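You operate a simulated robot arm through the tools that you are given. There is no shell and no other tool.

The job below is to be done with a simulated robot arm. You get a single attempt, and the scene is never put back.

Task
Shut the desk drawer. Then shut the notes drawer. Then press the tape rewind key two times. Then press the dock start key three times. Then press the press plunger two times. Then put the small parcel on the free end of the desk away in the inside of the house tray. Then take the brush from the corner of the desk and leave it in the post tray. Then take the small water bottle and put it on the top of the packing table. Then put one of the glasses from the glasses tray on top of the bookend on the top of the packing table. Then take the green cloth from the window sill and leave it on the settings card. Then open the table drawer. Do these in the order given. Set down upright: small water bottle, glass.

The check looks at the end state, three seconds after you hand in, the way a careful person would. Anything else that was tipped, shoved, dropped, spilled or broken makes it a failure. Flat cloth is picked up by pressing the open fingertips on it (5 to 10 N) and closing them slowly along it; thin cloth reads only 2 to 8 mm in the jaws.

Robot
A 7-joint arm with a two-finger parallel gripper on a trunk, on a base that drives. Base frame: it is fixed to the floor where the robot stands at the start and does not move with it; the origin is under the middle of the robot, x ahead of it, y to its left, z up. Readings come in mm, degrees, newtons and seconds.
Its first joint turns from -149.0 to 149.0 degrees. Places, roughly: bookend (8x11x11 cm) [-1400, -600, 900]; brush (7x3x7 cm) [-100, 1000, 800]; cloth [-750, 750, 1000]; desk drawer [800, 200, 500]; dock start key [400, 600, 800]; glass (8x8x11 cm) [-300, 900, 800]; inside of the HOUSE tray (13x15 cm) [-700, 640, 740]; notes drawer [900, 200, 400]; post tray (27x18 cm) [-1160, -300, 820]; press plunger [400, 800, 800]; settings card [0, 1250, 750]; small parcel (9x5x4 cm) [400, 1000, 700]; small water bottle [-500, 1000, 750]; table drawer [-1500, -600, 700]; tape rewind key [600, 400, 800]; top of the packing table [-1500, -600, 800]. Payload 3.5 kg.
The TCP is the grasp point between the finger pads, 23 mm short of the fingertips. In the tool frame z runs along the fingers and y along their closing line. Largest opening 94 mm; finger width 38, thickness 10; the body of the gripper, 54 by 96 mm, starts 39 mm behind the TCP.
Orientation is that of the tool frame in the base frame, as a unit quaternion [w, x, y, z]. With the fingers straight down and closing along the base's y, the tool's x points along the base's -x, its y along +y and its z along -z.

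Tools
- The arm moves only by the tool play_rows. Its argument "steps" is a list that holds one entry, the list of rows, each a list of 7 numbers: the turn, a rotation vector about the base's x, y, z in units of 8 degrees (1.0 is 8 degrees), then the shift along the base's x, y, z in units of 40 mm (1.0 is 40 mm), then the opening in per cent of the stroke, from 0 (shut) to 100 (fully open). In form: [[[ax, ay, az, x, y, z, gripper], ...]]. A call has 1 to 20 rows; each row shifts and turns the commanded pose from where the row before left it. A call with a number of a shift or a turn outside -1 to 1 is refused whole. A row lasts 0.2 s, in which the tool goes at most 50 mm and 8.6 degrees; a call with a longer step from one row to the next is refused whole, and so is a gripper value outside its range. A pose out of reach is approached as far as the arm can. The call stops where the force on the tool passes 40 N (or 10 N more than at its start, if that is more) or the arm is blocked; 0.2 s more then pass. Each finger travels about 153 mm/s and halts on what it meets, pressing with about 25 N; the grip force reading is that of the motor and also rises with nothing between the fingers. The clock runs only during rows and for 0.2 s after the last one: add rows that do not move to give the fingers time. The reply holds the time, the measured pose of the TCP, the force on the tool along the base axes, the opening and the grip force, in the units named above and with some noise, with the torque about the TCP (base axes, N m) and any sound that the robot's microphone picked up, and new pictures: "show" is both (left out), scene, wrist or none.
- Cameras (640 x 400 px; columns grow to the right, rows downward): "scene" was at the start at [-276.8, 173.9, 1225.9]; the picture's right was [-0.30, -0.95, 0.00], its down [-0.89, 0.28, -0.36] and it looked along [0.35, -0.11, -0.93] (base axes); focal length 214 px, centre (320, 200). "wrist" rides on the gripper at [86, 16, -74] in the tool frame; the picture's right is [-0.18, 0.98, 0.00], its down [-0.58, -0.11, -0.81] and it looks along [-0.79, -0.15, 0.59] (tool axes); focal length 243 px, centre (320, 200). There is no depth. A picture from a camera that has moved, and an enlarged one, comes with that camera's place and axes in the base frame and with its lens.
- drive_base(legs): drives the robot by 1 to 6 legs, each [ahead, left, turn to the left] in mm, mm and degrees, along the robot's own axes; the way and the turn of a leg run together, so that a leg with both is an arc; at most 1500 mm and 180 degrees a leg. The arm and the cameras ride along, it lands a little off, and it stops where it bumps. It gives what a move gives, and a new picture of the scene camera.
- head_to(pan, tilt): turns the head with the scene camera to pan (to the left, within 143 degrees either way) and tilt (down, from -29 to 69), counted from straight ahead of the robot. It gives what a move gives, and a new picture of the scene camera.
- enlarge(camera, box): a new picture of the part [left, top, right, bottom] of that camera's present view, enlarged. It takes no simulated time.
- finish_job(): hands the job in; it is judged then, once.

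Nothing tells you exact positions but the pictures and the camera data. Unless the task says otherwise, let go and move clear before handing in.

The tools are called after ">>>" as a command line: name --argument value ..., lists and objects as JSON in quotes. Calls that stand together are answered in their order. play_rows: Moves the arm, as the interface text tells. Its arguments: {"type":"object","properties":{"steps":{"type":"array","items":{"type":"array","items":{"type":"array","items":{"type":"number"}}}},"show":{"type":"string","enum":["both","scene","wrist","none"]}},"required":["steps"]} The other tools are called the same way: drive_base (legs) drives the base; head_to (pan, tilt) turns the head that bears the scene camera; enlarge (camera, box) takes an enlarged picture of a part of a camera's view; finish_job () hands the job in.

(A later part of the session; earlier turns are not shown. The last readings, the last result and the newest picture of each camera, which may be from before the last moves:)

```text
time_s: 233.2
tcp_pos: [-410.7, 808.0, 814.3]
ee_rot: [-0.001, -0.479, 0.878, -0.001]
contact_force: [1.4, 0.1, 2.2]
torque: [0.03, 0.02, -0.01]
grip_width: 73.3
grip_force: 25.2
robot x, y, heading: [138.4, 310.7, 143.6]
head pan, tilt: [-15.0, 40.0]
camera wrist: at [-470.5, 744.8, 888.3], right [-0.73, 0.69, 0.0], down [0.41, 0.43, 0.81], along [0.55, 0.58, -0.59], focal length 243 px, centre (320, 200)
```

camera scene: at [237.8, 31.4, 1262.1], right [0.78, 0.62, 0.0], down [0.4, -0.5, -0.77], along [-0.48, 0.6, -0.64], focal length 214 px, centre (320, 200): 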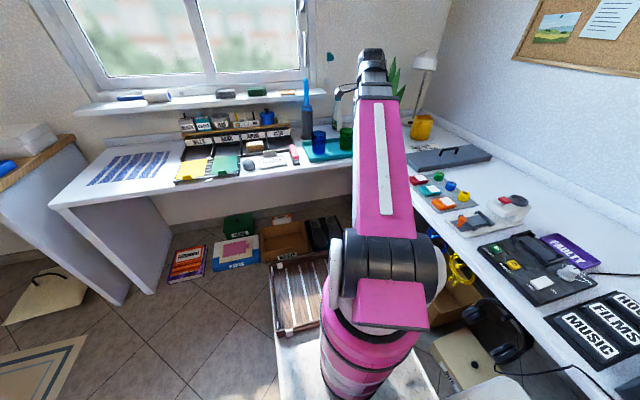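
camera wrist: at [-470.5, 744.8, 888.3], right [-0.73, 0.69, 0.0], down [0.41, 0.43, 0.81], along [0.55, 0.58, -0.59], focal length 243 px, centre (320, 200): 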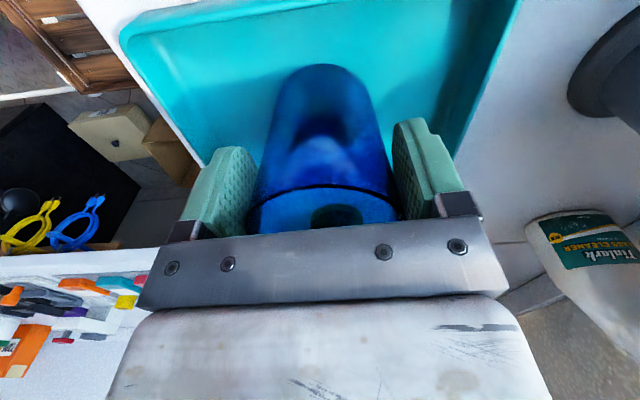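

>>> play_rows --steps '[[[0, 0, 0, 0, 0, 0.08, 58], [0, 0, 0, 0, 0, 0.2, 58], [0, 0, 0, 0, 0, 0.4, 58], [0, 0, 0, 0, 0, 0.7, 58], [0, 0, 0, 0, 0, 0.9, 58], [0, 0, 0, 0, 0, 0.9, 58], [0, 0, 0, 0, 0, 0.9, 58], [0, 0, 0, 0, 0, 0.3, 58], [0, 0, 0, 0, 0, 0, 58]]]' --show "wrist"

```text
time_s: 235.2
tcp_pos: [-411.3, 808.5, 993.8]
ee_rot: [0.0, -0.479, 0.878, -0.002]
contact_force: [0.5, -0.5, -2.9]
torque: [-0.01, 0.05, 0.0]
grip_width: 73.2
grip_force: 24.9
robot x, y, heading: [136.5, 313.0, 143.4]
head pan, tilt: [-15.0, 40.0]
camera wrist: at [-471.6, 744.3, 1067.7], right [-0.73, 0.69, 0.0], down [0.41, 0.43, 0.81], along [0.55, 0.58, -0.59], focal length 243 px, centre (320, 200)
```

wrist: 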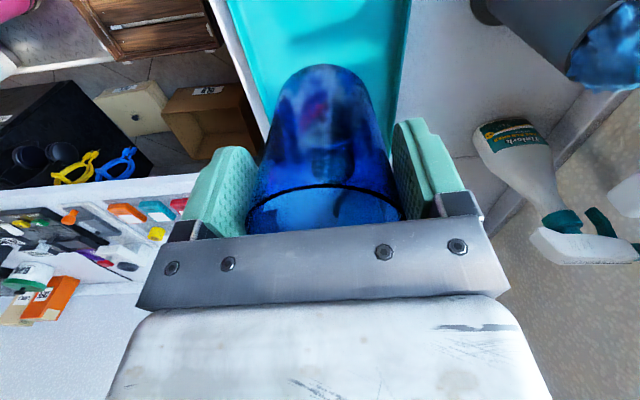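

The glass is held (73 mm). I retract the arm and drive back to the packing table.

>>> play_rows --steps '[[[0, 0, 0, 0.4, -0.45, 0, 58], [0, 0, 0, 0.6, -0.68, 0, 58], [0, 0, 0, 0.6, -0.68, 0, 58], [0, 0, 0, 0.6, -0.68, 0, 58], [0, 0, 0, 0.6, -0.68, 0, 58], [0, 0, 0, 0.2, -0.22, 0, 58], [0, 0, 0, 0, 0, 0, 58]]]' --show "none"

>>> drive_base --legs '[[-30, 1000, 0], [0, 640, 0]]'

>>> head_to --pan -5 --tilt 35

```text
time_s: 236.8
tcp_pos: [-291.7, 672.1, 991.8]
ee_rot: [0.0, -0.48, 0.878, -0.001]
contact_force: [-0.5, 0.4, -1.8]
torque: [-0.03, 0.02, 0.03]
grip_width: 73.0
grip_force: 25.1
robot x, y, heading: [134.9, 313.4, 143.3]
head pan, tilt: [-15.0, 40.0]
```

```text
time_s: 245.0
tcp_pos: [-1242.2, -619.6, 992.6]
ee_rot: [0.0, -0.468, 0.884, -0.002]
contact_force: [0.3, -0.4, -2.3]
torque: [-0.03, 0.05, 0.01]
grip_width: 73.2
grip_force: 25.2
robot x, y, heading: [-820.4, -992.3, 142.2]
head pan, tilt: [-15.0, 40.0]
camera scene: at [-728.2, -1274.0, 1262.1], right [0.8, 0.61, 0.0], down [0.39, -0.51, -0.77], along [-0.46, 0.61, -0.64], focal length 214 px, centre (320, 200)
```

scene: 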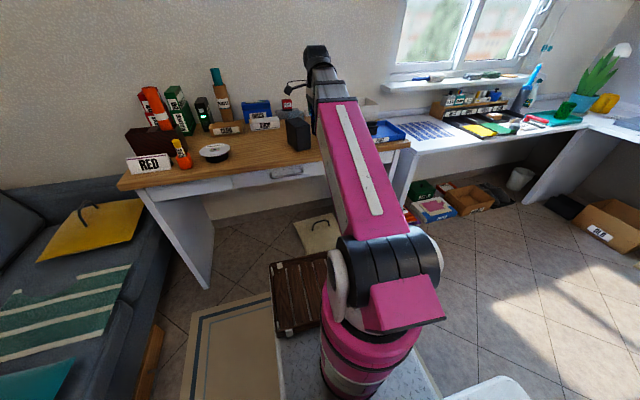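

```text
time_s: 245.7
tcp_pos: [-1241.3, -619.6, 991.9]
ee_rot: [0.0, -0.469, 0.883, -0.002]
contact_force: [0.6, -0.5, -2.7]
torque: [-0.03, 0.04, 0.03]
grip_width: 73.2
grip_force: 25.4
robot x, y, heading: [-818.5, -986.1, 142.3]
head pan, tilt: [-5.0, 35.0]
camera scene: at [-741.3, -1281.8, 1269.6], right [0.68, 0.73, 0.0], down [0.42, -0.39, -0.82], along [-0.6, 0.56, -0.57], focal length 214 px, centre (320, 200)
```

scene: 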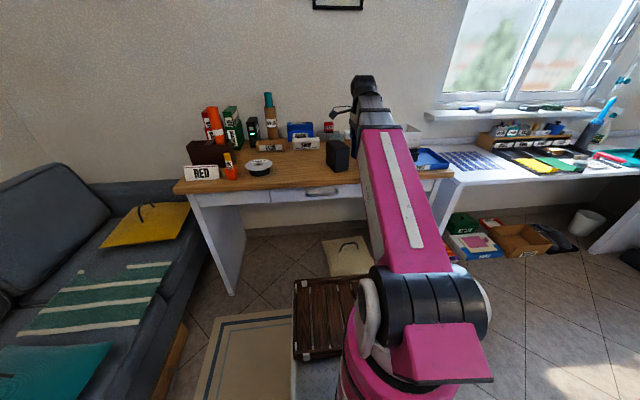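

>>> enlarge --camera "scene" --box '[290, 80, 450, 200]'

>>> enlarge --camera "wrist" --box '[0, 0, 640, 400]'

```text
3.33 times, centred on (370, 140) of scene
camera zoom: at [-741.3, -1281.8, 1269.6], right [0.68, 0.73, 0.0], down [0.42, -0.39, -0.82], along [-0.6, 0.56, -0.57], focal length 715 px, centre (153, 400)
```

zoom: 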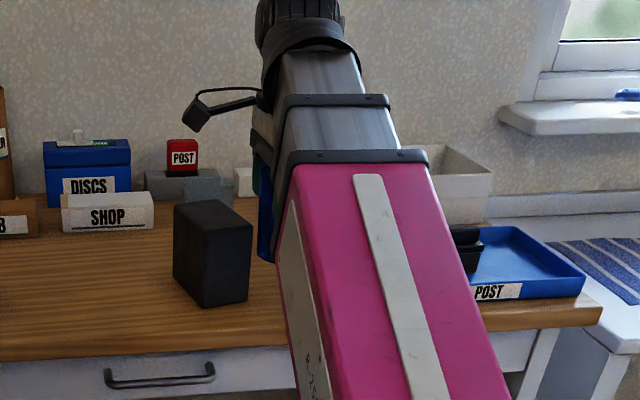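

```text
1.00 times, centred on (320, 200) of wrist (not enlarged: the box is as wide or as high as the picture)
camera zoom: at [-1303.7, -682.2, 1065.5], right [-0.71, 0.7, 0.0], down [0.42, 0.42, 0.81], along [0.57, 0.57, -0.59], focal length 243 px, centre (320, 200)
```

zoom: 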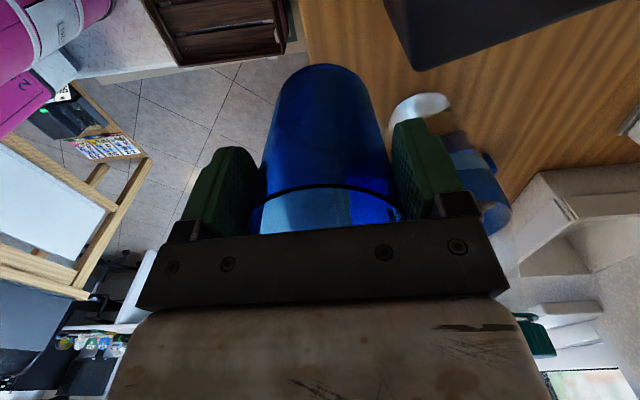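

>>> play_rows --steps '[[[0, 0, 0, -0.5, -0.7, 0.1, 58], [0, 0, 0, -0.5, -0.7, 0.1, 58], [0, 0, 0, -0.5, -0.6, 0.1, 58], [0, 0, 0, 0, 0, 0, 58]]]' --show "wrist"

>>> enlarge --camera "wrist" --box '[300, 0, 640, 240]'

```text
time_s: 246.7
tcp_pos: [-1302.2, -701.9, 1001.0]
ee_rot: [0.0, -0.469, 0.883, -0.001]
contact_force: [0.2, -0.1, -3.3]
torque: [-0.04, 0.01, 0.01]
grip_width: 73.5
grip_force: 25.4
robot x, y, heading: [-820.4, -990.5, 142.1]
head pan, tilt: [-5.0, 35.0]
camera wrist: at [-1363.9, -763.5, 1074.1], right [-0.71, 0.7, 0.0], down [0.42, 0.42, 0.81], along [0.57, 0.57, -0.59], focal length 243 px, centre (320, 200)
```

wrist: 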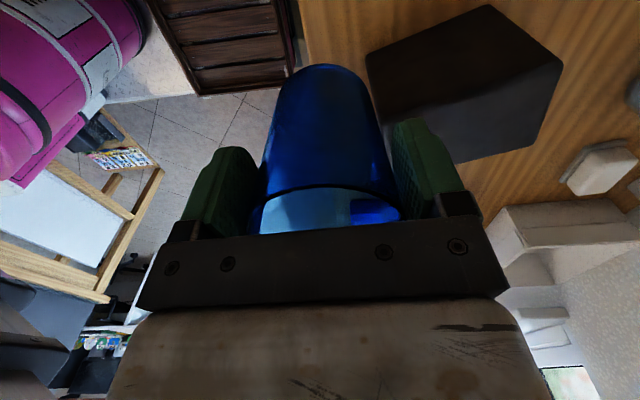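

```text
1.67 times, centred on (470, 120) of wrist
camera zoom: at [-1363.9, -763.5, 1074.1], right [-0.71, 0.7, 0.0], down [0.42, 0.42, 0.81], along [0.57, 0.57, -0.59], focal length 404 px, centre (70, 333)
```

zoom: 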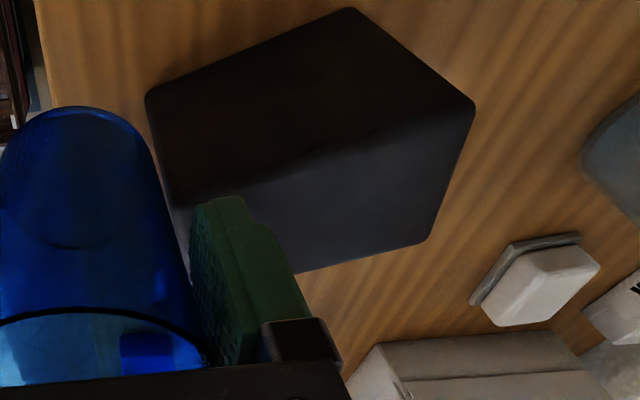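

The bookend's top is centred near (-1358, -606) at z≈928. I raise the glass and move it over the bookend.

>>> play_rows --steps '[[[0, 0, 0, 0, 0, 0.5, 58], [0, 0, 0, 0, 0, 0.5, 58], [0, 0, 0, -0.4, 0.6, 0, 58], [0, 0, 0, -0.55, 0.8, 0, 58], [0, 0, 0, -0.53, 0.87, 0, 58], [0, 0, 0, 0, 0, 0, 58]]]'

>>> enlarge --camera "scene" --box '[290, 80, 450, 200]'

>>> enlarge --camera "wrist" --box '[200, 0, 460, 200]'

```text
time_s: 248.1
tcp_pos: [-1359.6, -608.0, 1043.5]
ee_rot: [0.0, -0.468, 0.884, -0.001]
contact_force: [-1.1, 0.1, -2.8]
torque: [-0.01, 0.02, -0.01]
grip_width: 73.1
grip_force: 24.7
robot x, y, heading: [-822.3, -989.6, 142.3]
head pan, tilt: [-5.0, 35.0]
camera scene: at [-741.4, -1281.9, 1269.7], right [0.68, 0.73, 0.0], down [0.42, -0.39, -0.82], along [-0.6, 0.56, -0.57], focal length 214 px, centre (320, 200)
camera wrist: at [-1422.0, -670.9, 1116.9], right [-0.71, 0.7, 0.0], down [0.42, 0.42, 0.81], along [0.57, 0.57, -0.59], focal length 243 px, centre (320, 200)
```

scene: 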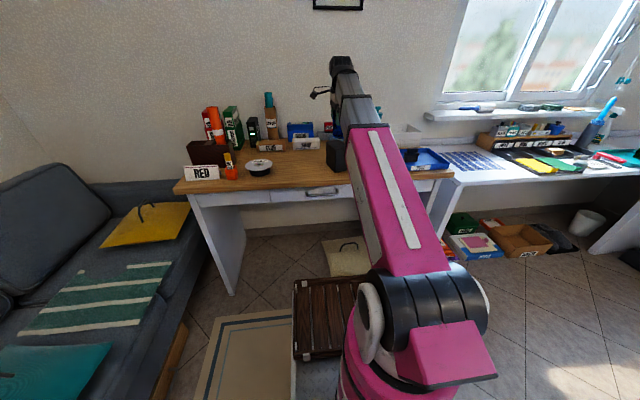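
wrist: 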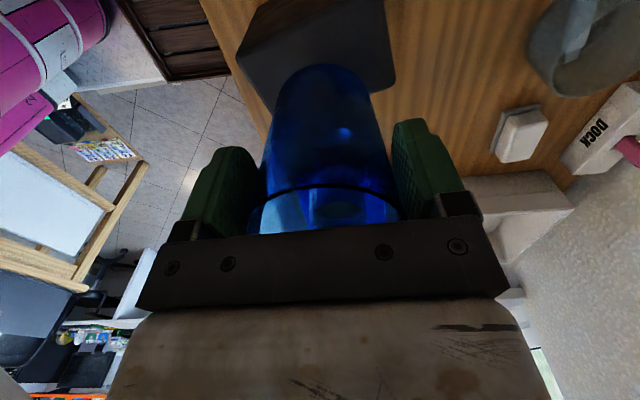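

```text
3.33 times, centred on (370, 140) of scene
camera zoom: at [-741.4, -1281.9, 1269.7], right [0.68, 0.73, 0.0], down [0.42, -0.39, -0.82], along [-0.6, 0.56, -0.57], focal length 715 px, centre (153, 400)
```

zoom: 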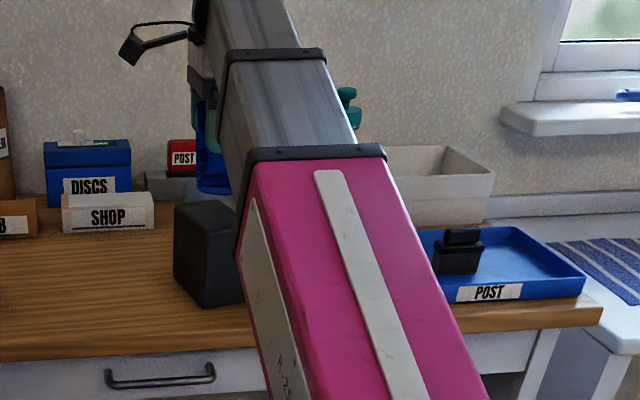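

```text
2.00 times, centred on (330, 100) of wrist
camera zoom: at [-1422.0, -670.9, 1116.9], right [-0.71, 0.7, 0.0], down [0.42, 0.42, 0.81], along [0.57, 0.57, -0.59], focal length 485 px, centre (300, 400)
```

zoom: 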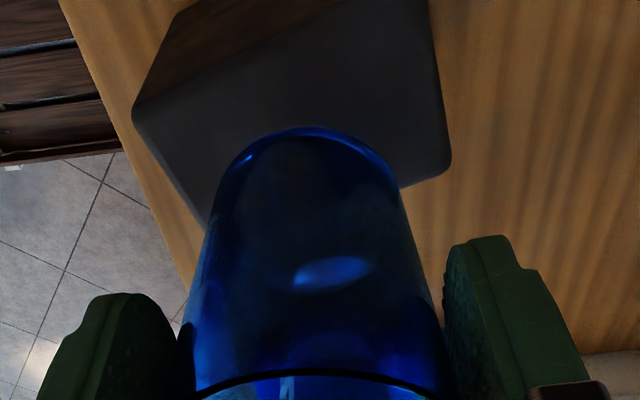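

>>> play_rows --steps '[[[0, 0, 0, -0.04, -0.08, -0.25, 58], [0, 0, 0, 0, 0, -0.2, 58], [0, 0, 0, 0, 0, 0, 58]]]' --show "none"

>>> enlarge --camera "scene" --box '[310, 90, 410, 180]'

>>> enlarge --camera "wrist" --box '[200, 0, 460, 200]'

```text
time_s: 248.9
tcp_pos: [-1363.6, -612.9, 1024.7]
ee_rot: [-0.001, -0.468, 0.884, -0.001]
contact_force: [0.2, 0.3, -2.5]
torque: [-0.05, 0.06, 0.01]
grip_width: 73.1
grip_force: 24.7
robot x, y, heading: [-821.8, -984.5, 142.0]
head pan, tilt: [-5.0, 35.0]
```

```text
4.44 times, centred on (360, 135) of scene
camera zoom: at [-741.4, -1281.9, 1269.7], right [0.68, 0.73, 0.0], down [0.42, -0.39, -0.82], along [-0.6, 0.56, -0.57], focal length 953 px, centre (142, 489)
```

zoom: 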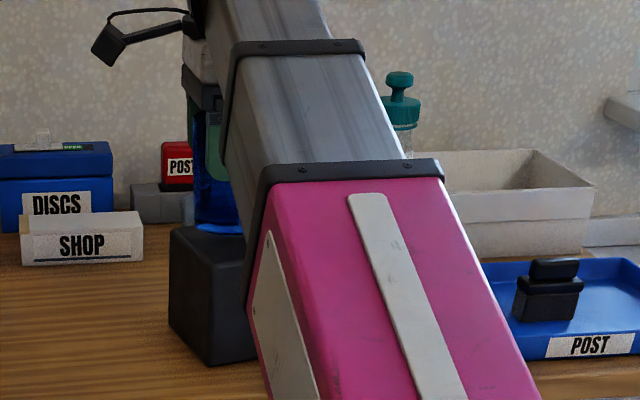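

```text
2.00 times, centred on (330, 100) of wrist
camera zoom: at [-1424.8, -674.6, 1098.3], right [-0.71, 0.7, 0.0], down [0.42, 0.42, 0.81], along [0.57, 0.57, -0.59], focal length 485 px, centre (300, 400)
```

zoom: 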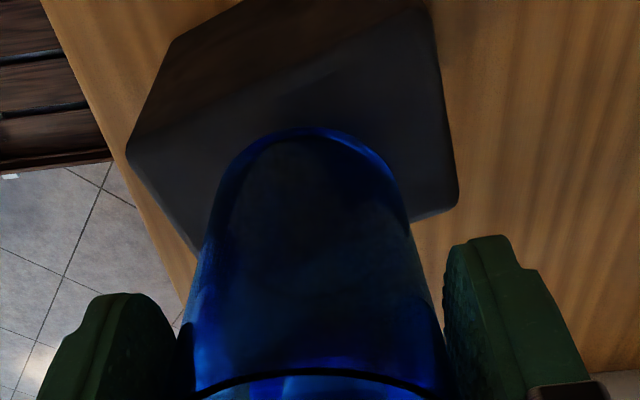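

>>> play_rows --steps '[[[0, 0, 0, 0, 0, -0.08, 58], [0, 0, 0, 0, 0, -0.06, 58], [0, 0, 0, 0, 0, -0.05, 58]]]' --show "none"

>>> play_rows --steps '[[[0, 0, 0, 0, 0, -0.05, 58], [0, 0, 0, 0, 0, -0.05, 58]]]' --show "none"

```text
time_s: 249.7
tcp_pos: [-1361.4, -613.3, 1017.5]
ee_rot: [-0.001, -0.469, 0.883, -0.001]
contact_force: [0.7, -0.7, -3.1]
torque: [-0.03, 0.03, -0.03]
grip_width: 73.1
grip_force: 24.7
robot x, y, heading: [-824.0, -990.3, 142.4]
head pan, tilt: [-5.0, 35.0]
```

```text
time_s: 250.3
tcp_pos: [-1363.4, -613.0, 1013.6]
ee_rot: [0.0, -0.469, 0.883, -0.001]
contact_force: [0.5, -0.2, -2.0]
torque: [-0.06, 0.04, 0.03]
grip_width: 73.3
grip_force: 24.7
robot x, y, heading: [-822.8, -991.9, 142.2]
head pan, tilt: [-5.0, 35.0]
```

>>> play_rows --steps '[[[0, 0, 0, 0, 0, -0.05, 58], [0, 0, 0, 0, 0, -0.05, 58]]]' --show "none"

>>> enlarge --camera "wrist" --box '[200, 0, 460, 200]'

>>> enlarge --camera "scene" --box '[320, 110, 380, 170]'

```text
time_s: 250.9
tcp_pos: [-1363.0, -611.6, 1010.6]
ee_rot: [-0.001, -0.469, 0.883, -0.001]
contact_force: [-0.5, 0.1, -3.5]
torque: [0.0, 0.01, -0.03]
grip_width: 73.2
grip_force: 25.0
robot x, y, heading: [-819.8, -990.6, 142.1]
head pan, tilt: [-5.0, 35.0]
```

```text
2.00 times, centred on (330, 100) of wrist
camera zoom: at [-1423.8, -674.7, 1084.0], right [-0.71, 0.7, 0.0], down [0.42, 0.42, 0.81], along [0.57, 0.57, -0.59], focal length 485 px, centre (300, 400)
```

zoom: 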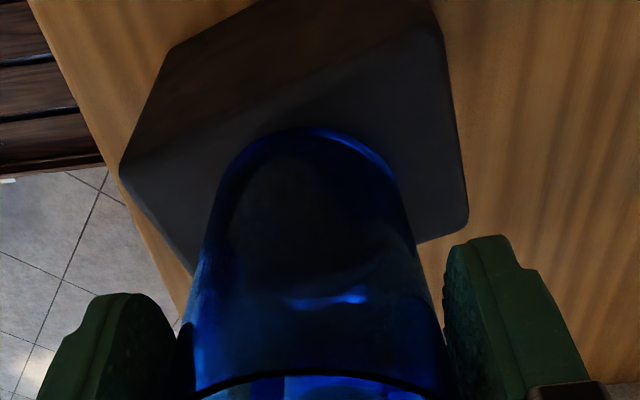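

```text
6.67 times, centred on (350, 140) of scene
camera zoom: at [-741.4, -1281.9, 1269.7], right [0.68, 0.73, 0.0], down [0.42, -0.39, -0.82], along [-0.6, 0.56, -0.57], focal length 1430 px, centre (120, 600)
```

zoom: 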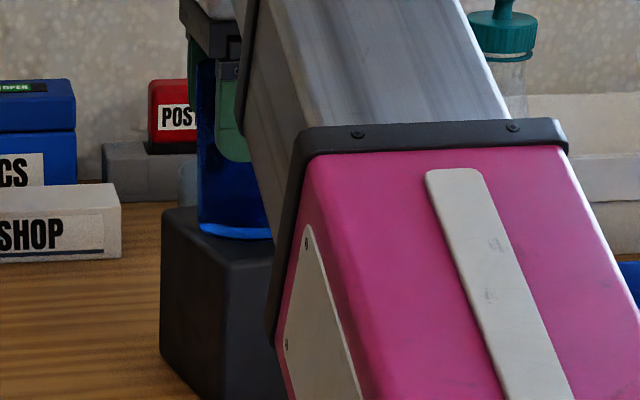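

>>> play_rows --steps '[[[0, 0, 0, 0, 0, 0.06, 58], [0, 0, 0, -0.03, -0.18, 0, 58], [0, 0, 0, 0, 0, 0, 58]]]' --show "none"

>>> enlarge --camera "wrist" --box '[200, 0, 460, 200]'

>>> enlarge --camera "scene" --box '[320, 110, 380, 170]'

```text
time_s: 251.7
tcp_pos: [-1363.9, -619.7, 1012.2]
ee_rot: [0.0, -0.468, 0.884, -0.001]
contact_force: [0.1, 0.9, -3.2]
torque: [-0.01, 0.04, -0.01]
grip_width: 73.0
grip_force: 25.3
robot x, y, heading: [-824.4, -990.7, 142.1]
head pan, tilt: [-5.0, 35.0]
```

```text
2.00 times, centred on (330, 100) of wrist
camera zoom: at [-1425.1, -681.7, 1086.0], right [-0.71, 0.7, 0.0], down [0.42, 0.42, 0.81], along [0.57, 0.57, -0.59], focal length 485 px, centre (300, 400)
```

zoom: 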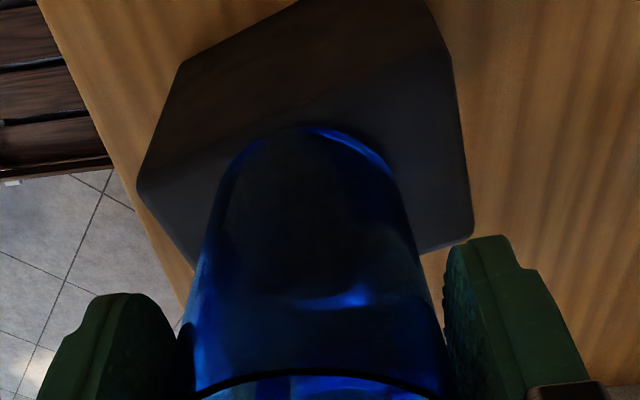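

```text
6.67 times, centred on (350, 140) of scene
camera zoom: at [-741.4, -1281.9, 1269.7], right [0.68, 0.73, 0.0], down [0.42, -0.39, -0.82], along [-0.6, 0.56, -0.57], focal length 1430 px, centre (120, 600)
```

zoom: 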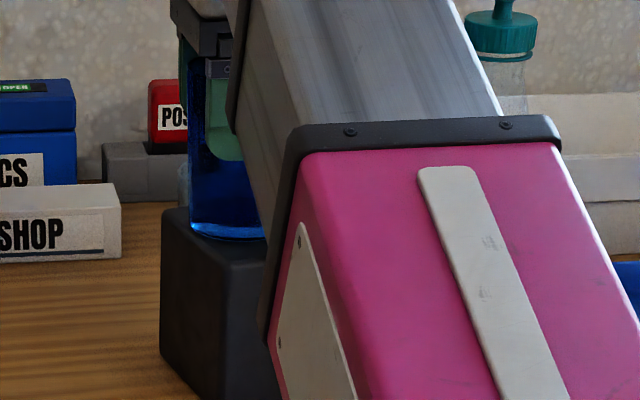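

>>> play_rows --steps '[[[0, 0, 0, 0, 0, -0.05, 58], [0, 0, 0, 0, 0, -0.04, 58]]]' --show "none"

>>> play_rows --steps '[[[0, 0, 0, 0, 0, -0.04, 58], [0, 0, 0, 0, 0, -0.03, 58]]]' --show "none"

>>> play_rows --steps '[[[0, 0, 0, 0, 0, -0.03, 58], [0, 0, 0, 0, 0, -0.03, 58]]]' --show "none"

```text
time_s: 252.3
tcp_pos: [-1364.6, -620.3, 1008.7]
ee_rot: [0.0, -0.469, 0.883, -0.001]
contact_force: [4.2, -2.6, 19.3]
torque: [0.22, -0.11, -0.01]
grip_width: 73.6
grip_force: 24.8
robot x, y, heading: [-818.7, -989.6, 142.1]
head pan, tilt: [-5.0, 35.0]
```

```text
time_s: 252.9
tcp_pos: [-1362.4, -620.1, 1006.3]
ee_rot: [0.0, -0.468, 0.883, -0.001]
contact_force: [2.2, -2.2, 19.5]
torque: [0.26, -0.09, 0.02]
grip_width: 73.2
grip_force: 25.1
robot x, y, heading: [-821.7, -992.0, 141.8]
head pan, tilt: [-5.0, 35.0]
```

```text
time_s: 253.5
tcp_pos: [-1363.6, -620.2, 1003.5]
ee_rot: [0.0, -0.469, 0.883, -0.002]
contact_force: [2.0, -1.6, 18.8]
torque: [0.28, -0.12, 0.03]
grip_width: 73.2
grip_force: 25.2
robot x, y, heading: [-820.1, -992.1, 142.2]
head pan, tilt: [-5.0, 35.0]
```

>>> play_rows --steps '[[[0, 0, 0, 0, 0, 0.02, 58], [0, 0, 0, 0, 0, 0, 58]]]' --show "none"

```text
time_s: 254.1
tcp_pos: [-1364.2, -618.6, 1004.7]
ee_rot: [0.0, -0.468, 0.884, -0.001]
contact_force: [0.4, -0.1, -1.7]
torque: [-0.03, 0.04, 0.0]
grip_width: 73.1
grip_force: 25.0
robot x, y, heading: [-823.0, -991.9, 142.2]
head pan, tilt: [-5.0, 35.0]
```

>>> play_rows --steps '[[[0, 0, 0, 0, 0, 0, 78], [0, 0, 0, 0, 0, 0, 80], [0, 0, 0, 0, 0, 0, 83], [0, 0, 0, 0, 0, 0, 88], [0, 0, 0, 0, 0, 0, 94], [0, 0, 0, 0, 0, 0, 100], [0, 0, 0, 0, 0, 0, 100]]]' --show "wrist"

>>> enlarge --camera "wrist" --box '[200, 0, 460, 240]'

```text
time_s: 255.7
tcp_pos: [-1364.4, -620.0, 1004.0]
ee_rot: [-0.001, -0.469, 0.883, 0.0]
contact_force: [0.7, 0.3, 0.0]
torque: [-0.02, 0.03, 0.04]
grip_width: 94.3
grip_force: 0.1
robot x, y, heading: [-821.0, -992.8, 142.2]
head pan, tilt: [-5.0, 35.0]
camera wrist: at [-1425.7, -682.0, 1078.6], right [-0.71, 0.7, 0.0], down [0.42, 0.42, 0.81], along [0.57, 0.57, -0.59], focal length 243 px, centre (320, 200)
```

wrist: 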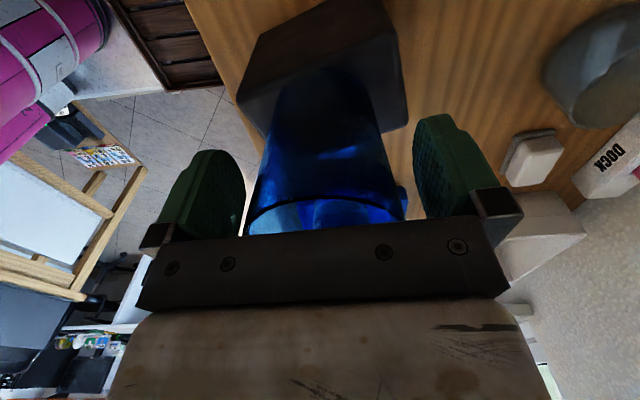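

```text
1.67 times, centred on (330, 120) of wrist
camera zoom: at [-1425.7, -682.0, 1078.6], right [-0.71, 0.7, 0.0], down [0.42, 0.42, 0.81], along [0.57, 0.57, -0.59], focal length 404 px, centre (303, 333)
```

zoom: 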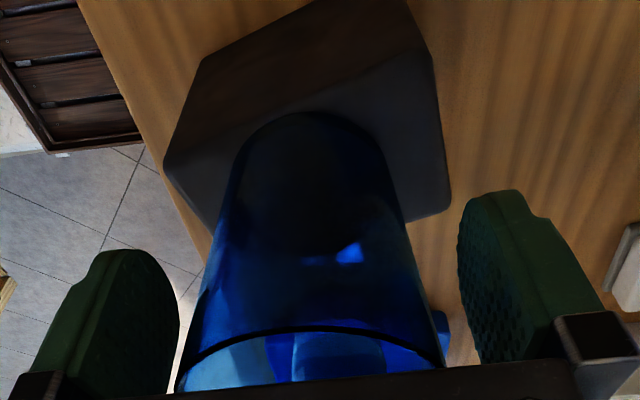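

The glass stands on the bookend. I rise straight up, then slide away along the open side of the fingers.

>>> play_rows --steps '[[[0, 0, 0, 0, 0, 0.15, 100], [0, 0, 0, 0, 0, 0.3, 100], [0, 0, 0, 0, 0, 0.5, 100], [0, 0, 0, 0, 0, 0.5, 100], [0, 0, 0, 0, 0, 0, 100], [0, 0, 0, -0.3, -0.44, 0, 100], [0, 0, 0, -0.5, -0.75, 0, 100], [0, 0, 0, -0.5, -0.75, 0, 100], [0, 0, 0, -0.5, -0.75, 0, 100], [0, 0, 0, 0, 0, 0, 100]]]'

>>> enlarge --camera "scene" --box '[280, 80, 440, 190]'

>>> enlarge --camera "wrist" --box '[200, 0, 520, 240]'

```text
time_s: 257.9
tcp_pos: [-1435.5, -726.2, 1063.6]
ee_rot: [0.0, -0.469, 0.883, -0.001]
contact_force: [-0.7, 0.6, 0.6]
torque: [-0.04, -0.03, 0.0]
grip_width: 94.2
grip_force: 0.0
robot x, y, heading: [-820.7, -985.7, 142.1]
head pan, tilt: [-5.0, 35.0]
camera scene: at [-741.3, -1281.9, 1269.6], right [0.68, 0.73, 0.0], down [0.42, -0.39, -0.82], along [-0.6, 0.56, -0.57], focal length 214 px, centre (320, 200)
camera wrist: at [-1497.0, -788.7, 1136.9], right [-0.71, 0.7, 0.0], down [0.42, 0.42, 0.81], along [0.57, 0.57, -0.59], focal length 243 px, centre (320, 200)
```

scene: 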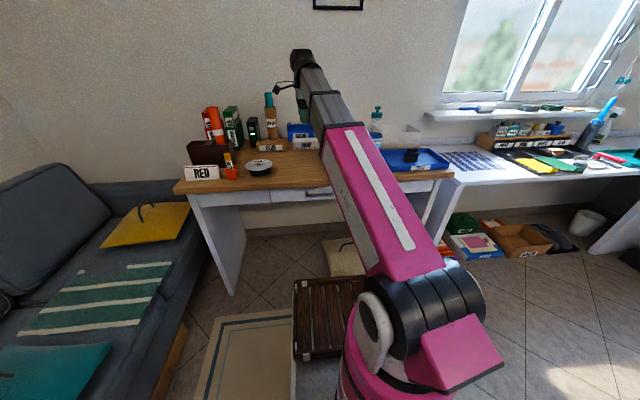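
wrist: 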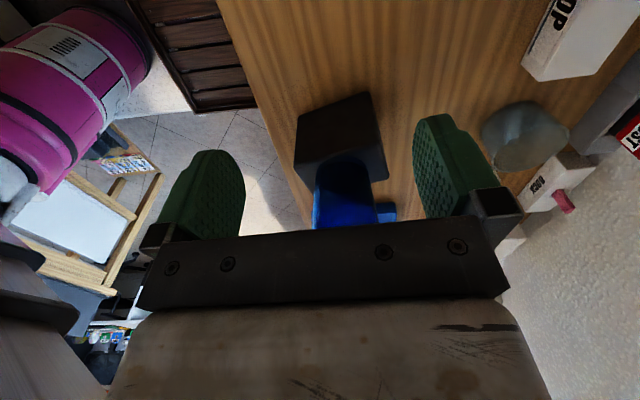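

```text
3.64 times, centred on (360, 135) of scene
camera zoom: at [-741.3, -1281.9, 1269.6], right [0.68, 0.73, 0.0], down [0.42, -0.39, -0.82], along [-0.6, 0.56, -0.57], focal length 780 px, centre (174, 436)
```

zoom: 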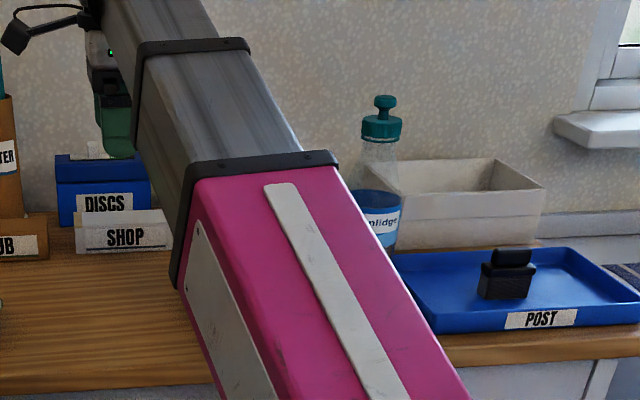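

```text
1.67 times, centred on (360, 120) of wrist
camera zoom: at [-1497.0, -788.7, 1136.9], right [-0.71, 0.7, 0.0], down [0.42, 0.42, 0.81], along [0.57, 0.57, -0.59], focal length 404 px, centre (253, 333)
```

zoom: 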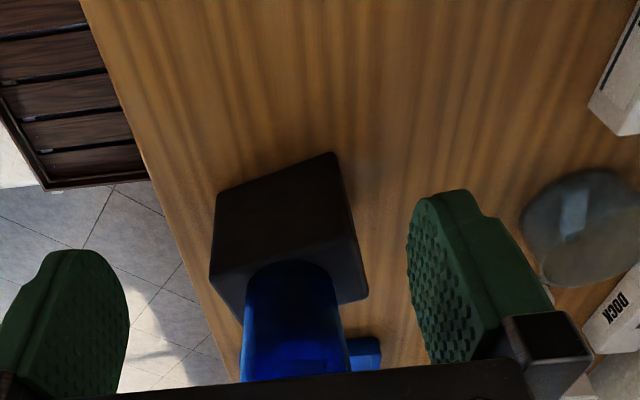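

The glass is upright on the bookend, the bottle and brush are in place. I retract and drive back to the window desk for the green cloth.

>>> play_rows --steps '[[[0, 0, 0, 0.6, -0.25, -0.1, 100], [0, 0, 0, 0.8, -0.35, -0.1, 100], [0, 0, 0, 0.8, -0.35, -0.1, 100], [0, 0, 0, 0.75, -0.35, -0.1, 100], [0, 0, 0, 0, 0, 0, 100]]]' --show "none"

>>> drive_base --legs '[[-60, 0, 2], [0, -1000, 0], [100, -534, 0]]'

>>> head_to --pan 10 --tilt 25

```text
time_s: 259.1
tcp_pos: [-1324.5, -777.1, 1037.5]
ee_rot: [-0.003, -0.469, 0.883, 0.003]
contact_force: [-0.6, 0.3, 0.0]
torque: [0.02, -0.04, -0.04]
grip_width: 94.0
grip_force: 0.0
out of reach, approached as far as the arm can: row 4
robot x, y, heading: [-820.1, -991.3, 142.3]
head pan, tilt: [-5.0, 35.0]
```

```text
time_s: 267.8
tcp_pos: [-437.6, 499.3, 1037.7]
ee_rot: [-0.003, -0.482, 0.876, 0.003]
contact_force: [0.3, 0.1, -0.4]
torque: [0.03, -0.01, 0.03]
grip_width: 93.8
grip_force: 0.0
robot x, y, heading: [72.2, 304.8, 143.8]
head pan, tilt: [-5.0, 35.0]
camera scene: at [160.0, 12.7, 1269.6], right [0.66, 0.75, 0.0], down [0.43, -0.38, -0.82], along [-0.62, 0.54, -0.57], focal length 214 px, centre (320, 200)
```

scene: 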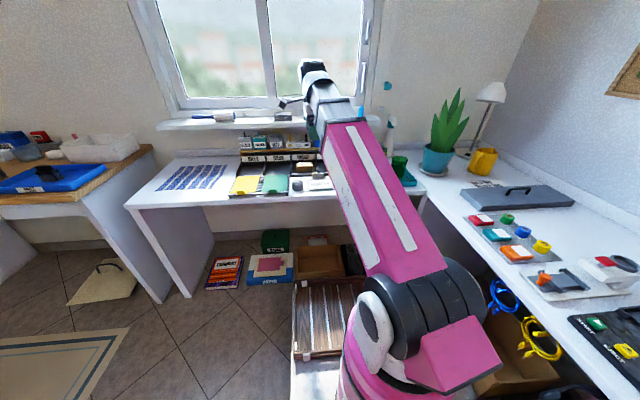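

```text
time_s: 268.6
tcp_pos: [-438.0, 500.7, 1036.7]
ee_rot: [-0.003, -0.482, 0.876, 0.001]
contact_force: [-0.7, 0.6, -0.1]
torque: [0.0, 0.0, 0.01]
grip_width: 94.0
grip_force: 0.0
robot x, y, heading: [70.5, 302.7, 143.8]
head pan, tilt: [10.0, 25.0]
camera scene: at [143.7, -4.6, 1285.4], right [0.44, 0.9, 0.0], down [0.38, -0.19, -0.91], along [-0.81, 0.4, -0.42], focal length 214 px, centre (320, 200)
```

scene: 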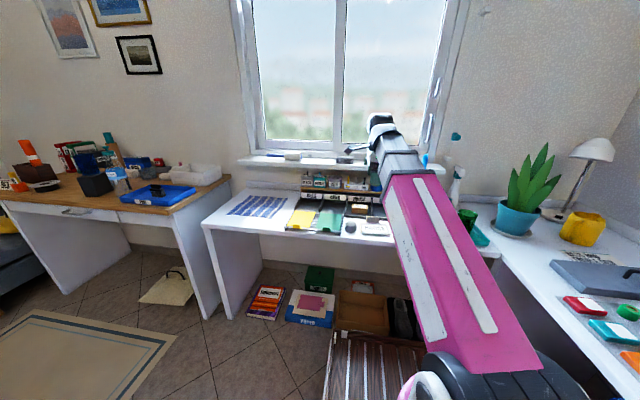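

The green cloth lies on the sill at about (-818, 805, 966), so I need to be a bit closer. I move the base forward and left slightly.

>>> drive_base --legs '[[78, 88, 0]]'

>>> head_to --pan -10 --tilt 20

```text
time_s: 269.8
tcp_pos: [-551.5, 477.5, 1037.1]
ee_rot: [-0.003, -0.48, 0.877, 0.002]
contact_force: [-0.9, -0.5, -0.5]
torque: [0.0, -0.01, -0.01]
grip_width: 94.0
grip_force: 0.0
robot x, y, heading: [-40.8, 280.6, 143.8]
head pan, tilt: [10.0, 25.0]
camera scene: at [28.7, -29.2, 1285.4], right [0.44, 0.9, 0.0], down [0.38, -0.19, -0.91], along [-0.81, 0.4, -0.42], focal length 214 px, centre (320, 200)
```

scene: 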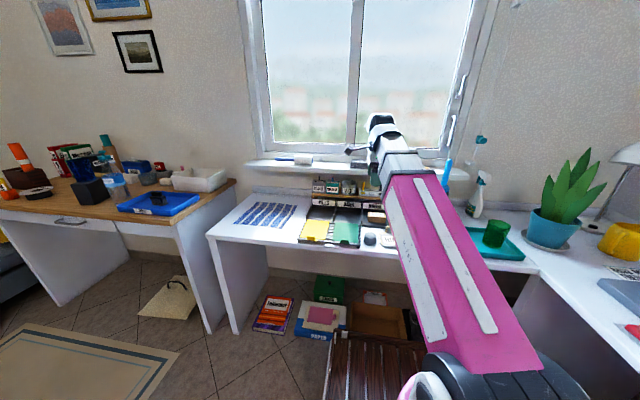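

```text
time_s: 270.6
tcp_pos: [-550.5, 478.1, 1037.4]
ee_rot: [-0.002, -0.48, 0.877, 0.002]
contact_force: [-0.3, 0.1, 0.6]
torque: [-0.02, -0.01, -0.02]
grip_width: 93.9
grip_force: 0.0
robot x, y, heading: [-41.5, 278.5, 143.5]
head pan, tilt: [-10.0, 20.0]
camera scene: at [46.9, -2.7, 1293.5], right [0.72, 0.69, 0.0], down [0.24, -0.25, -0.94], along [-0.65, 0.68, -0.34], focal length 214 px, centre (320, 200)
```

scene: 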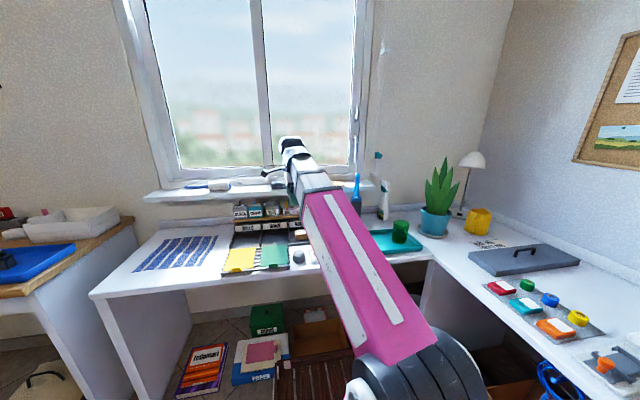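

>>> play_rows --steps '[[[0, 0, 0, -0.64, 0.73, 0.1, 100], [0, 0, 0, -0.64, 0.73, 0.1, 100], [0, 0, 0, -0.64, 0.73, 0.1, 100], [0, 0, 0, -0.64, 0.73, 0.1, 100], [0, 0, 0, -0.64, 0.73, 0.1, 100], [0, 0, 0, -0.64, 0.73, 0.1, 100], [0, 0, 0, -0.64, 0.73, 0.1, 100], [0, 0, 0, -0.64, 0.73, 0.1, 100], [0, 0, 0, -0.64, 0.73, 0.1, 100], [0, 0, 0, 0, 0, 0, 100]]]'

>>> enlarge --camera "wrist" --box '[260, 0, 640, 240]'

```text
time_s: 272.8
tcp_pos: [-783.2, 738.3, 1076.3]
ee_rot: [-0.003, -0.48, 0.877, 0.002]
contact_force: [0.6, 0.6, 0.3]
torque: [0.02, 0.0, -0.01]
grip_width: 94.1
grip_force: 0.0
robot x, y, heading: [-43.6, 275.1, 143.8]
head pan, tilt: [-10.0, 20.0]
camera scene: at [47.0, -2.7, 1293.5], right [0.72, 0.69, 0.0], down [0.24, -0.25, -0.94], along [-0.65, 0.68, -0.34], focal length 214 px, centre (320, 200)
camera wrist: at [-842.6, 673.6, 1149.1], right [-0.73, 0.69, 0.01], down [0.41, 0.43, 0.8], along [0.55, 0.59, -0.6], focal length 243 px, centre (320, 200)
```

scene: 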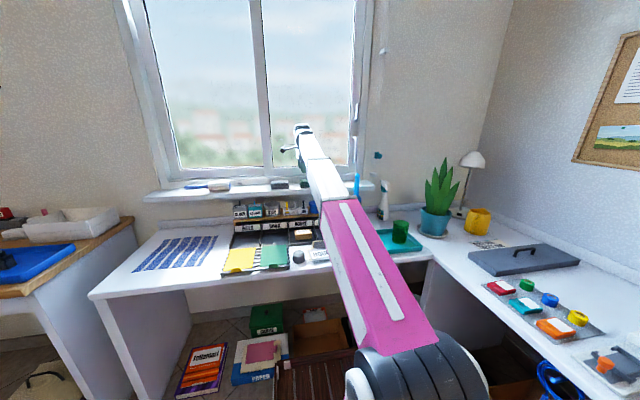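
wrist: 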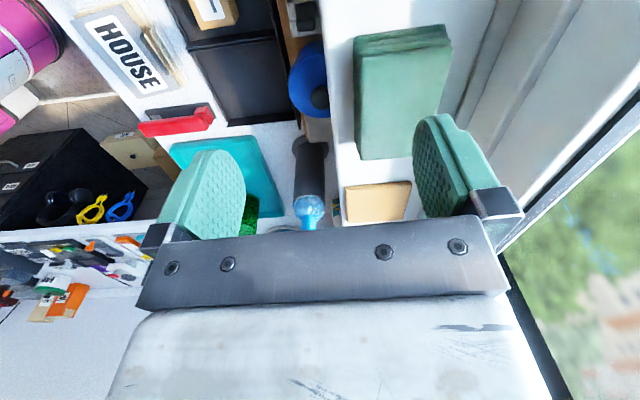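

```text
1.67 times, centred on (450, 120) of wrist
camera zoom: at [-842.6, 673.6, 1149.1], right [-0.73, 0.69, 0.01], down [0.41, 0.43, 0.8], along [0.55, 0.59, -0.6], focal length 404 px, centre (103, 333)
```

zoom: 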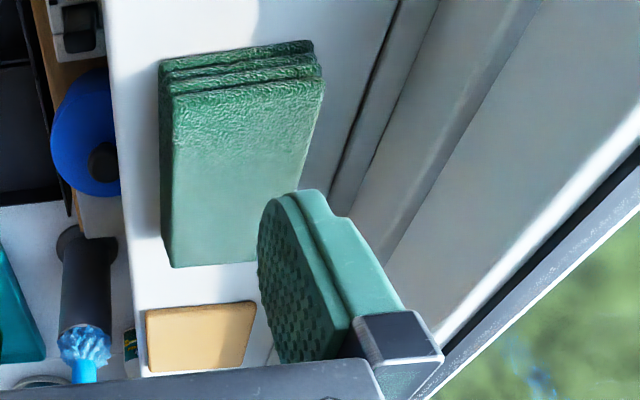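

The green cloth is a folded stack roughly 60 × 96 × 30 mm on the sill. I align the fingers across its short side and hover above it.

>>> play_rows --steps '[[[0, 0, -0.2, -0.31, 0.8, 0, 85], [0, 0, -0.2, -0.31, 0.84, 0, 85], [0, 0, 0, 0, 0, -0.6, 85], [0, 0, 0, 0, 0, -0.5, 85], [0, 0, 0, 0, 0, 0, 85]]]'

>>> enlarge --camera "wrist" --box '[160, 0, 500, 240]'

>>> enlarge --camera "scene" --box '[220, 110, 380, 230]'

```text
time_s: 274.0
tcp_pos: [-806.0, 805.2, 1028.5]
ee_rot: [-0.003, -0.455, 0.89, 0.003]
contact_force: [-0.7, -0.1, 0.1]
torque: [-0.01, -0.03, 0.01]
grip_width: 80.1
grip_force: 0.1
robot x, y, heading: [-41.7, 278.3, 143.6]
head pan, tilt: [-10.0, 20.0]
camera scene: at [46.9, -2.7, 1293.5], right [0.72, 0.69, 0.0], down [0.24, -0.25, -0.94], along [-0.65, 0.68, -0.34], focal length 214 px, centre (320, 200)
camera wrist: at [-868.8, 745.0, 1103.1], right [-0.69, 0.72, 0.01], down [0.44, 0.41, 0.8], along [0.58, 0.56, -0.6], focal length 243 px, centre (320, 200)
```

scene: 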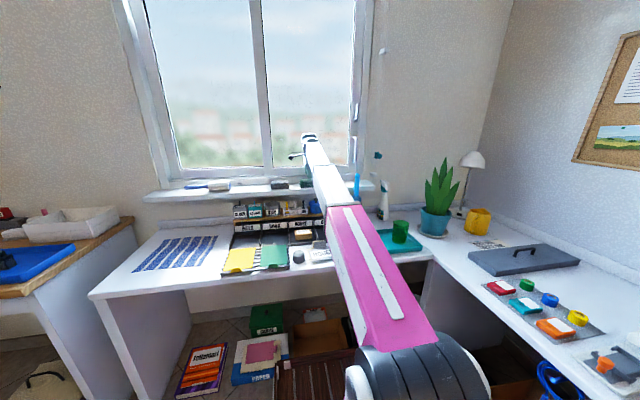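
wrist: 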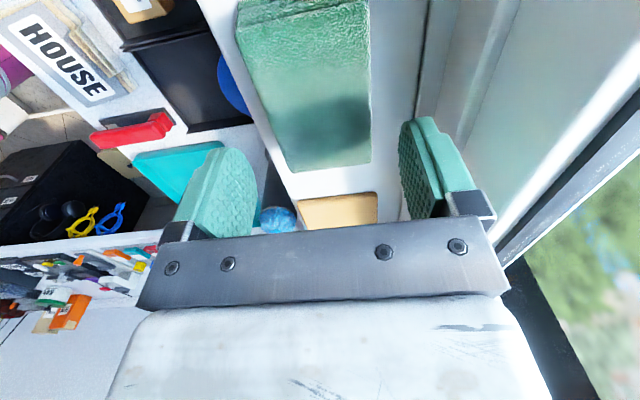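

```text
1.67 times, centred on (330, 120) of wrist
camera zoom: at [-868.8, 745.0, 1103.1], right [-0.69, 0.72, 0.01], down [0.44, 0.41, 0.8], along [0.58, 0.56, -0.6], focal length 404 px, centre (303, 333)
```

zoom: 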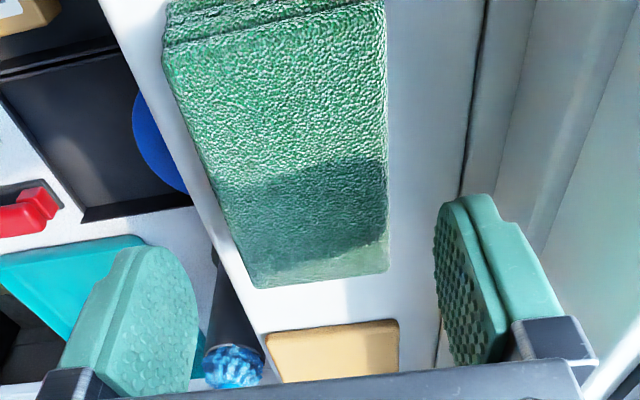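

```text
3.33 times, centred on (300, 170) of scene
camera zoom: at [46.9, -2.7, 1293.5], right [0.72, 0.69, 0.0], down [0.24, -0.25, -0.94], along [-0.65, 0.68, -0.34], focal length 715 px, centre (387, 300)
```

zoom: 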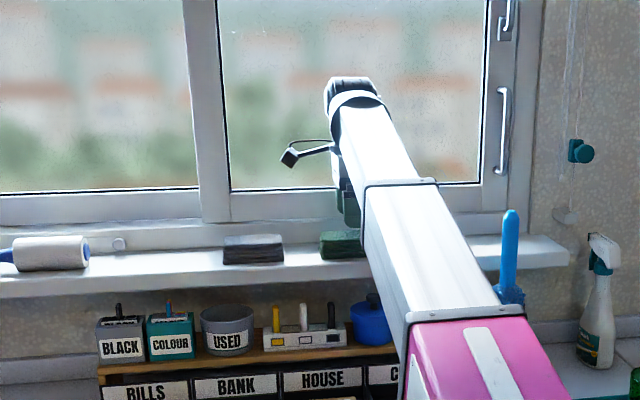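

>>> play_rows --steps '[[[0, 0, 0, 0, 0, -0.5, 85], [0, 0, 0, 0, 0, -0.4, 85], [0, 0, 0, 0, 0, -0.15, 85], [0, 0, 0, 0, 0, 0, 85]]]' --show "wrist"

>>> enlarge --camera "wrist" --box '[160, 0, 500, 240]'

```text
time_s: 275.0
tcp_pos: [-805.5, 806.6, 986.7]
ee_rot: [-0.003, -0.455, 0.89, 0.002]
contact_force: [-0.1, 0.3, -0.3]
torque: [-0.01, -0.03, 0.02]
grip_width: 79.6
grip_force: 0.0
robot x, y, heading: [-43.1, 272.9, 143.5]
head pan, tilt: [-10.0, 20.0]
camera wrist: at [-868.6, 745.1, 1060.8], right [-0.69, 0.72, 0.01], down [0.43, 0.41, 0.8], along [0.58, 0.56, -0.6], focal length 243 px, centre (320, 200)
```

wrist: 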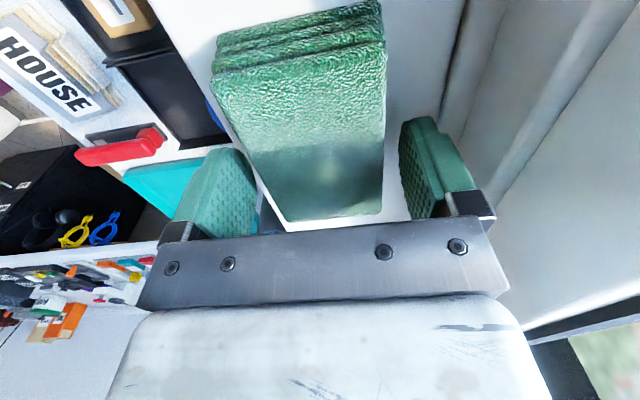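

```text
1.67 times, centred on (330, 120) of wrist
camera zoom: at [-868.6, 745.1, 1060.8], right [-0.69, 0.72, 0.01], down [0.43, 0.41, 0.8], along [0.58, 0.56, -0.6], focal length 404 px, centre (303, 333)
```

zoom: 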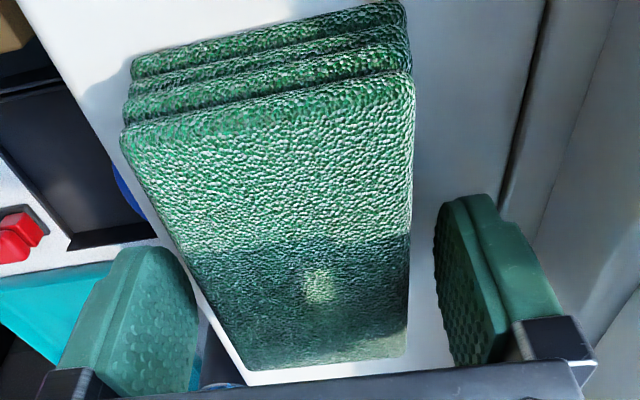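

>>> play_rows --steps '[[[0, 0, 0, 0, 0, -0.12, 85], [0, 0, 0, 0, 0, -0.1, 85], [0, 0, 0, 0, 0, 0, 85]]]' --show "none"

>>> play_rows --steps '[[[0, 0, 0, 0, 0, -0.06, 85], [0, 0, 0, 0, 0, -0.05, 85]]]' --show "none"

```text
time_s: 275.8
tcp_pos: [-806.8, 805.0, 979.0]
ee_rot: [-0.003, -0.456, 0.89, 0.003]
contact_force: [0.3, 0.4, 0.2]
torque: [0.04, 0.02, 0.0]
grip_width: 79.9
grip_force: 0.1
robot x, y, heading: [-42.6, 278.1, 143.5]
head pan, tilt: [-10.0, 20.0]
```

```text
time_s: 276.4
tcp_pos: [-806.9, 804.9, 974.6]
ee_rot: [-0.003, -0.456, 0.89, 0.002]
contact_force: [0.4, 0.2, 0.1]
torque: [0.03, 0.0, -0.01]
grip_width: 80.1
grip_force: 0.1
robot x, y, heading: [-45.6, 277.6, 143.6]
head pan, tilt: [-10.0, 20.0]
```

>>> play_rows --steps '[[[0, 0, 0, 0, 0, -0.05, 85], [0, 0, 0, 0, 0, -0.05, 85]]]' --show "none"

>>> play_rows --steps '[[[0, 0, 0, 0, 0, -0.04, 85], [0, 0, 0, 0, 0, -0.04, 85]]]' --show "wrist"

```text
time_s: 277.2
tcp_pos: [-807.6, 804.7, 973.6]
ee_rot: [-0.003, -0.455, 0.89, 0.002]
contact_force: [0.5, -2.1, 10.5]
torque: [-0.19, -0.45, -0.1]
grip_width: 80.6
grip_force: 0.7
robot x, y, heading: [-43.6, 277.9, 143.6]
head pan, tilt: [-10.0, 20.0]
stopped in row 2: the force on the tool passed its limit at 42 N (the readings are from after the stop); the commanded pose is now the measured one
```

```text
time_s: 277.7
tcp_pos: [-806.9, 805.8, 974.3]
ee_rot: [-0.001, -0.456, 0.89, 0.002]
contact_force: [1.1, -2.2, 10.3]
torque: [-0.24, -0.46, -0.1]
grip_width: 81.0
grip_force: 1.1
robot x, y, heading: [-44.7, 277.8, 143.7]
head pan, tilt: [-10.0, 20.0]
stopped in row 2: the force on the tool passed its limit at 43 N (the readings are from after the stop); the commanded pose is now the measured one
camera wrist: at [-869.6, 745.0, 1047.1], right [-0.69, 0.72, 0.01], down [0.43, 0.4, 0.8], along [0.58, 0.56, -0.59], focal length 243 px, centre (320, 200)
```

wrist: 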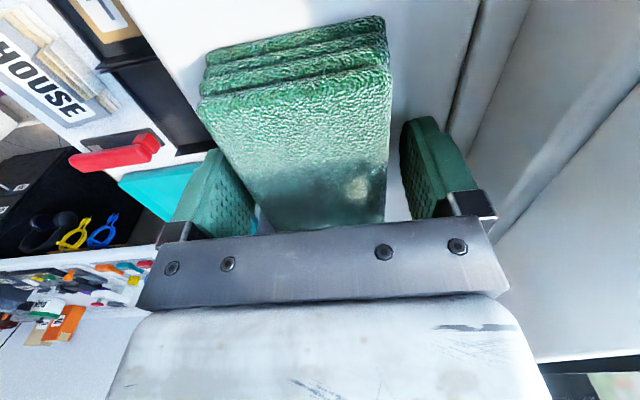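

>>> play_rows --steps '[[[0, 0, 0, 0, 0, 0.05, 85], [0, 0, 0, 0, 0, 0, 80], [0, 0, 0, 0, 0, 0, 75], [0, 0, 0, 0, 0, 0, 70], [0, 0, 0, 0, 0, 0, 65], [0, 0, 0, 0, 0, 0, 60], [0, 0, 0, 0, 0, 0, 54], [0, 0, 0, 0, 0, 0, 48], [0, 0, 0, 0, 0, 0, 40]]]' --show "wrist"

```text
time_s: 279.7
tcp_pos: [-807.1, 805.4, 974.8]
ee_rot: [-0.002, -0.455, 0.89, 0.003]
contact_force: [-0.1, -1.1, 1.2]
torque: [0.0, -0.05, 0.01]
grip_width: 64.2
grip_force: 25.4
robot x, y, heading: [-43.5, 276.5, 144.1]
head pan, tilt: [-10.0, 20.0]
camera wrist: at [-870.2, 744.9, 1048.3], right [-0.69, 0.72, 0.01], down [0.43, 0.4, 0.8], along [0.58, 0.56, -0.59], focal length 243 px, centre (320, 200)
```

wrist: 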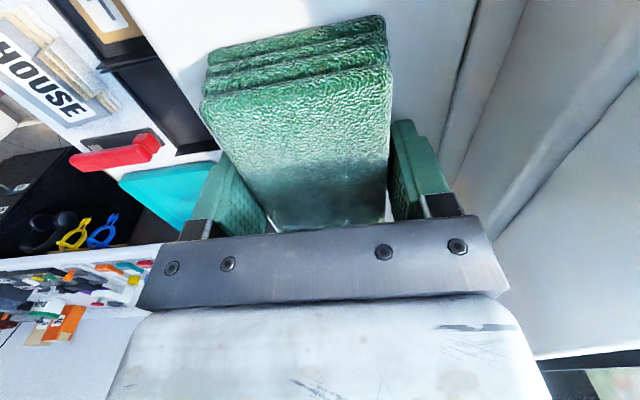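

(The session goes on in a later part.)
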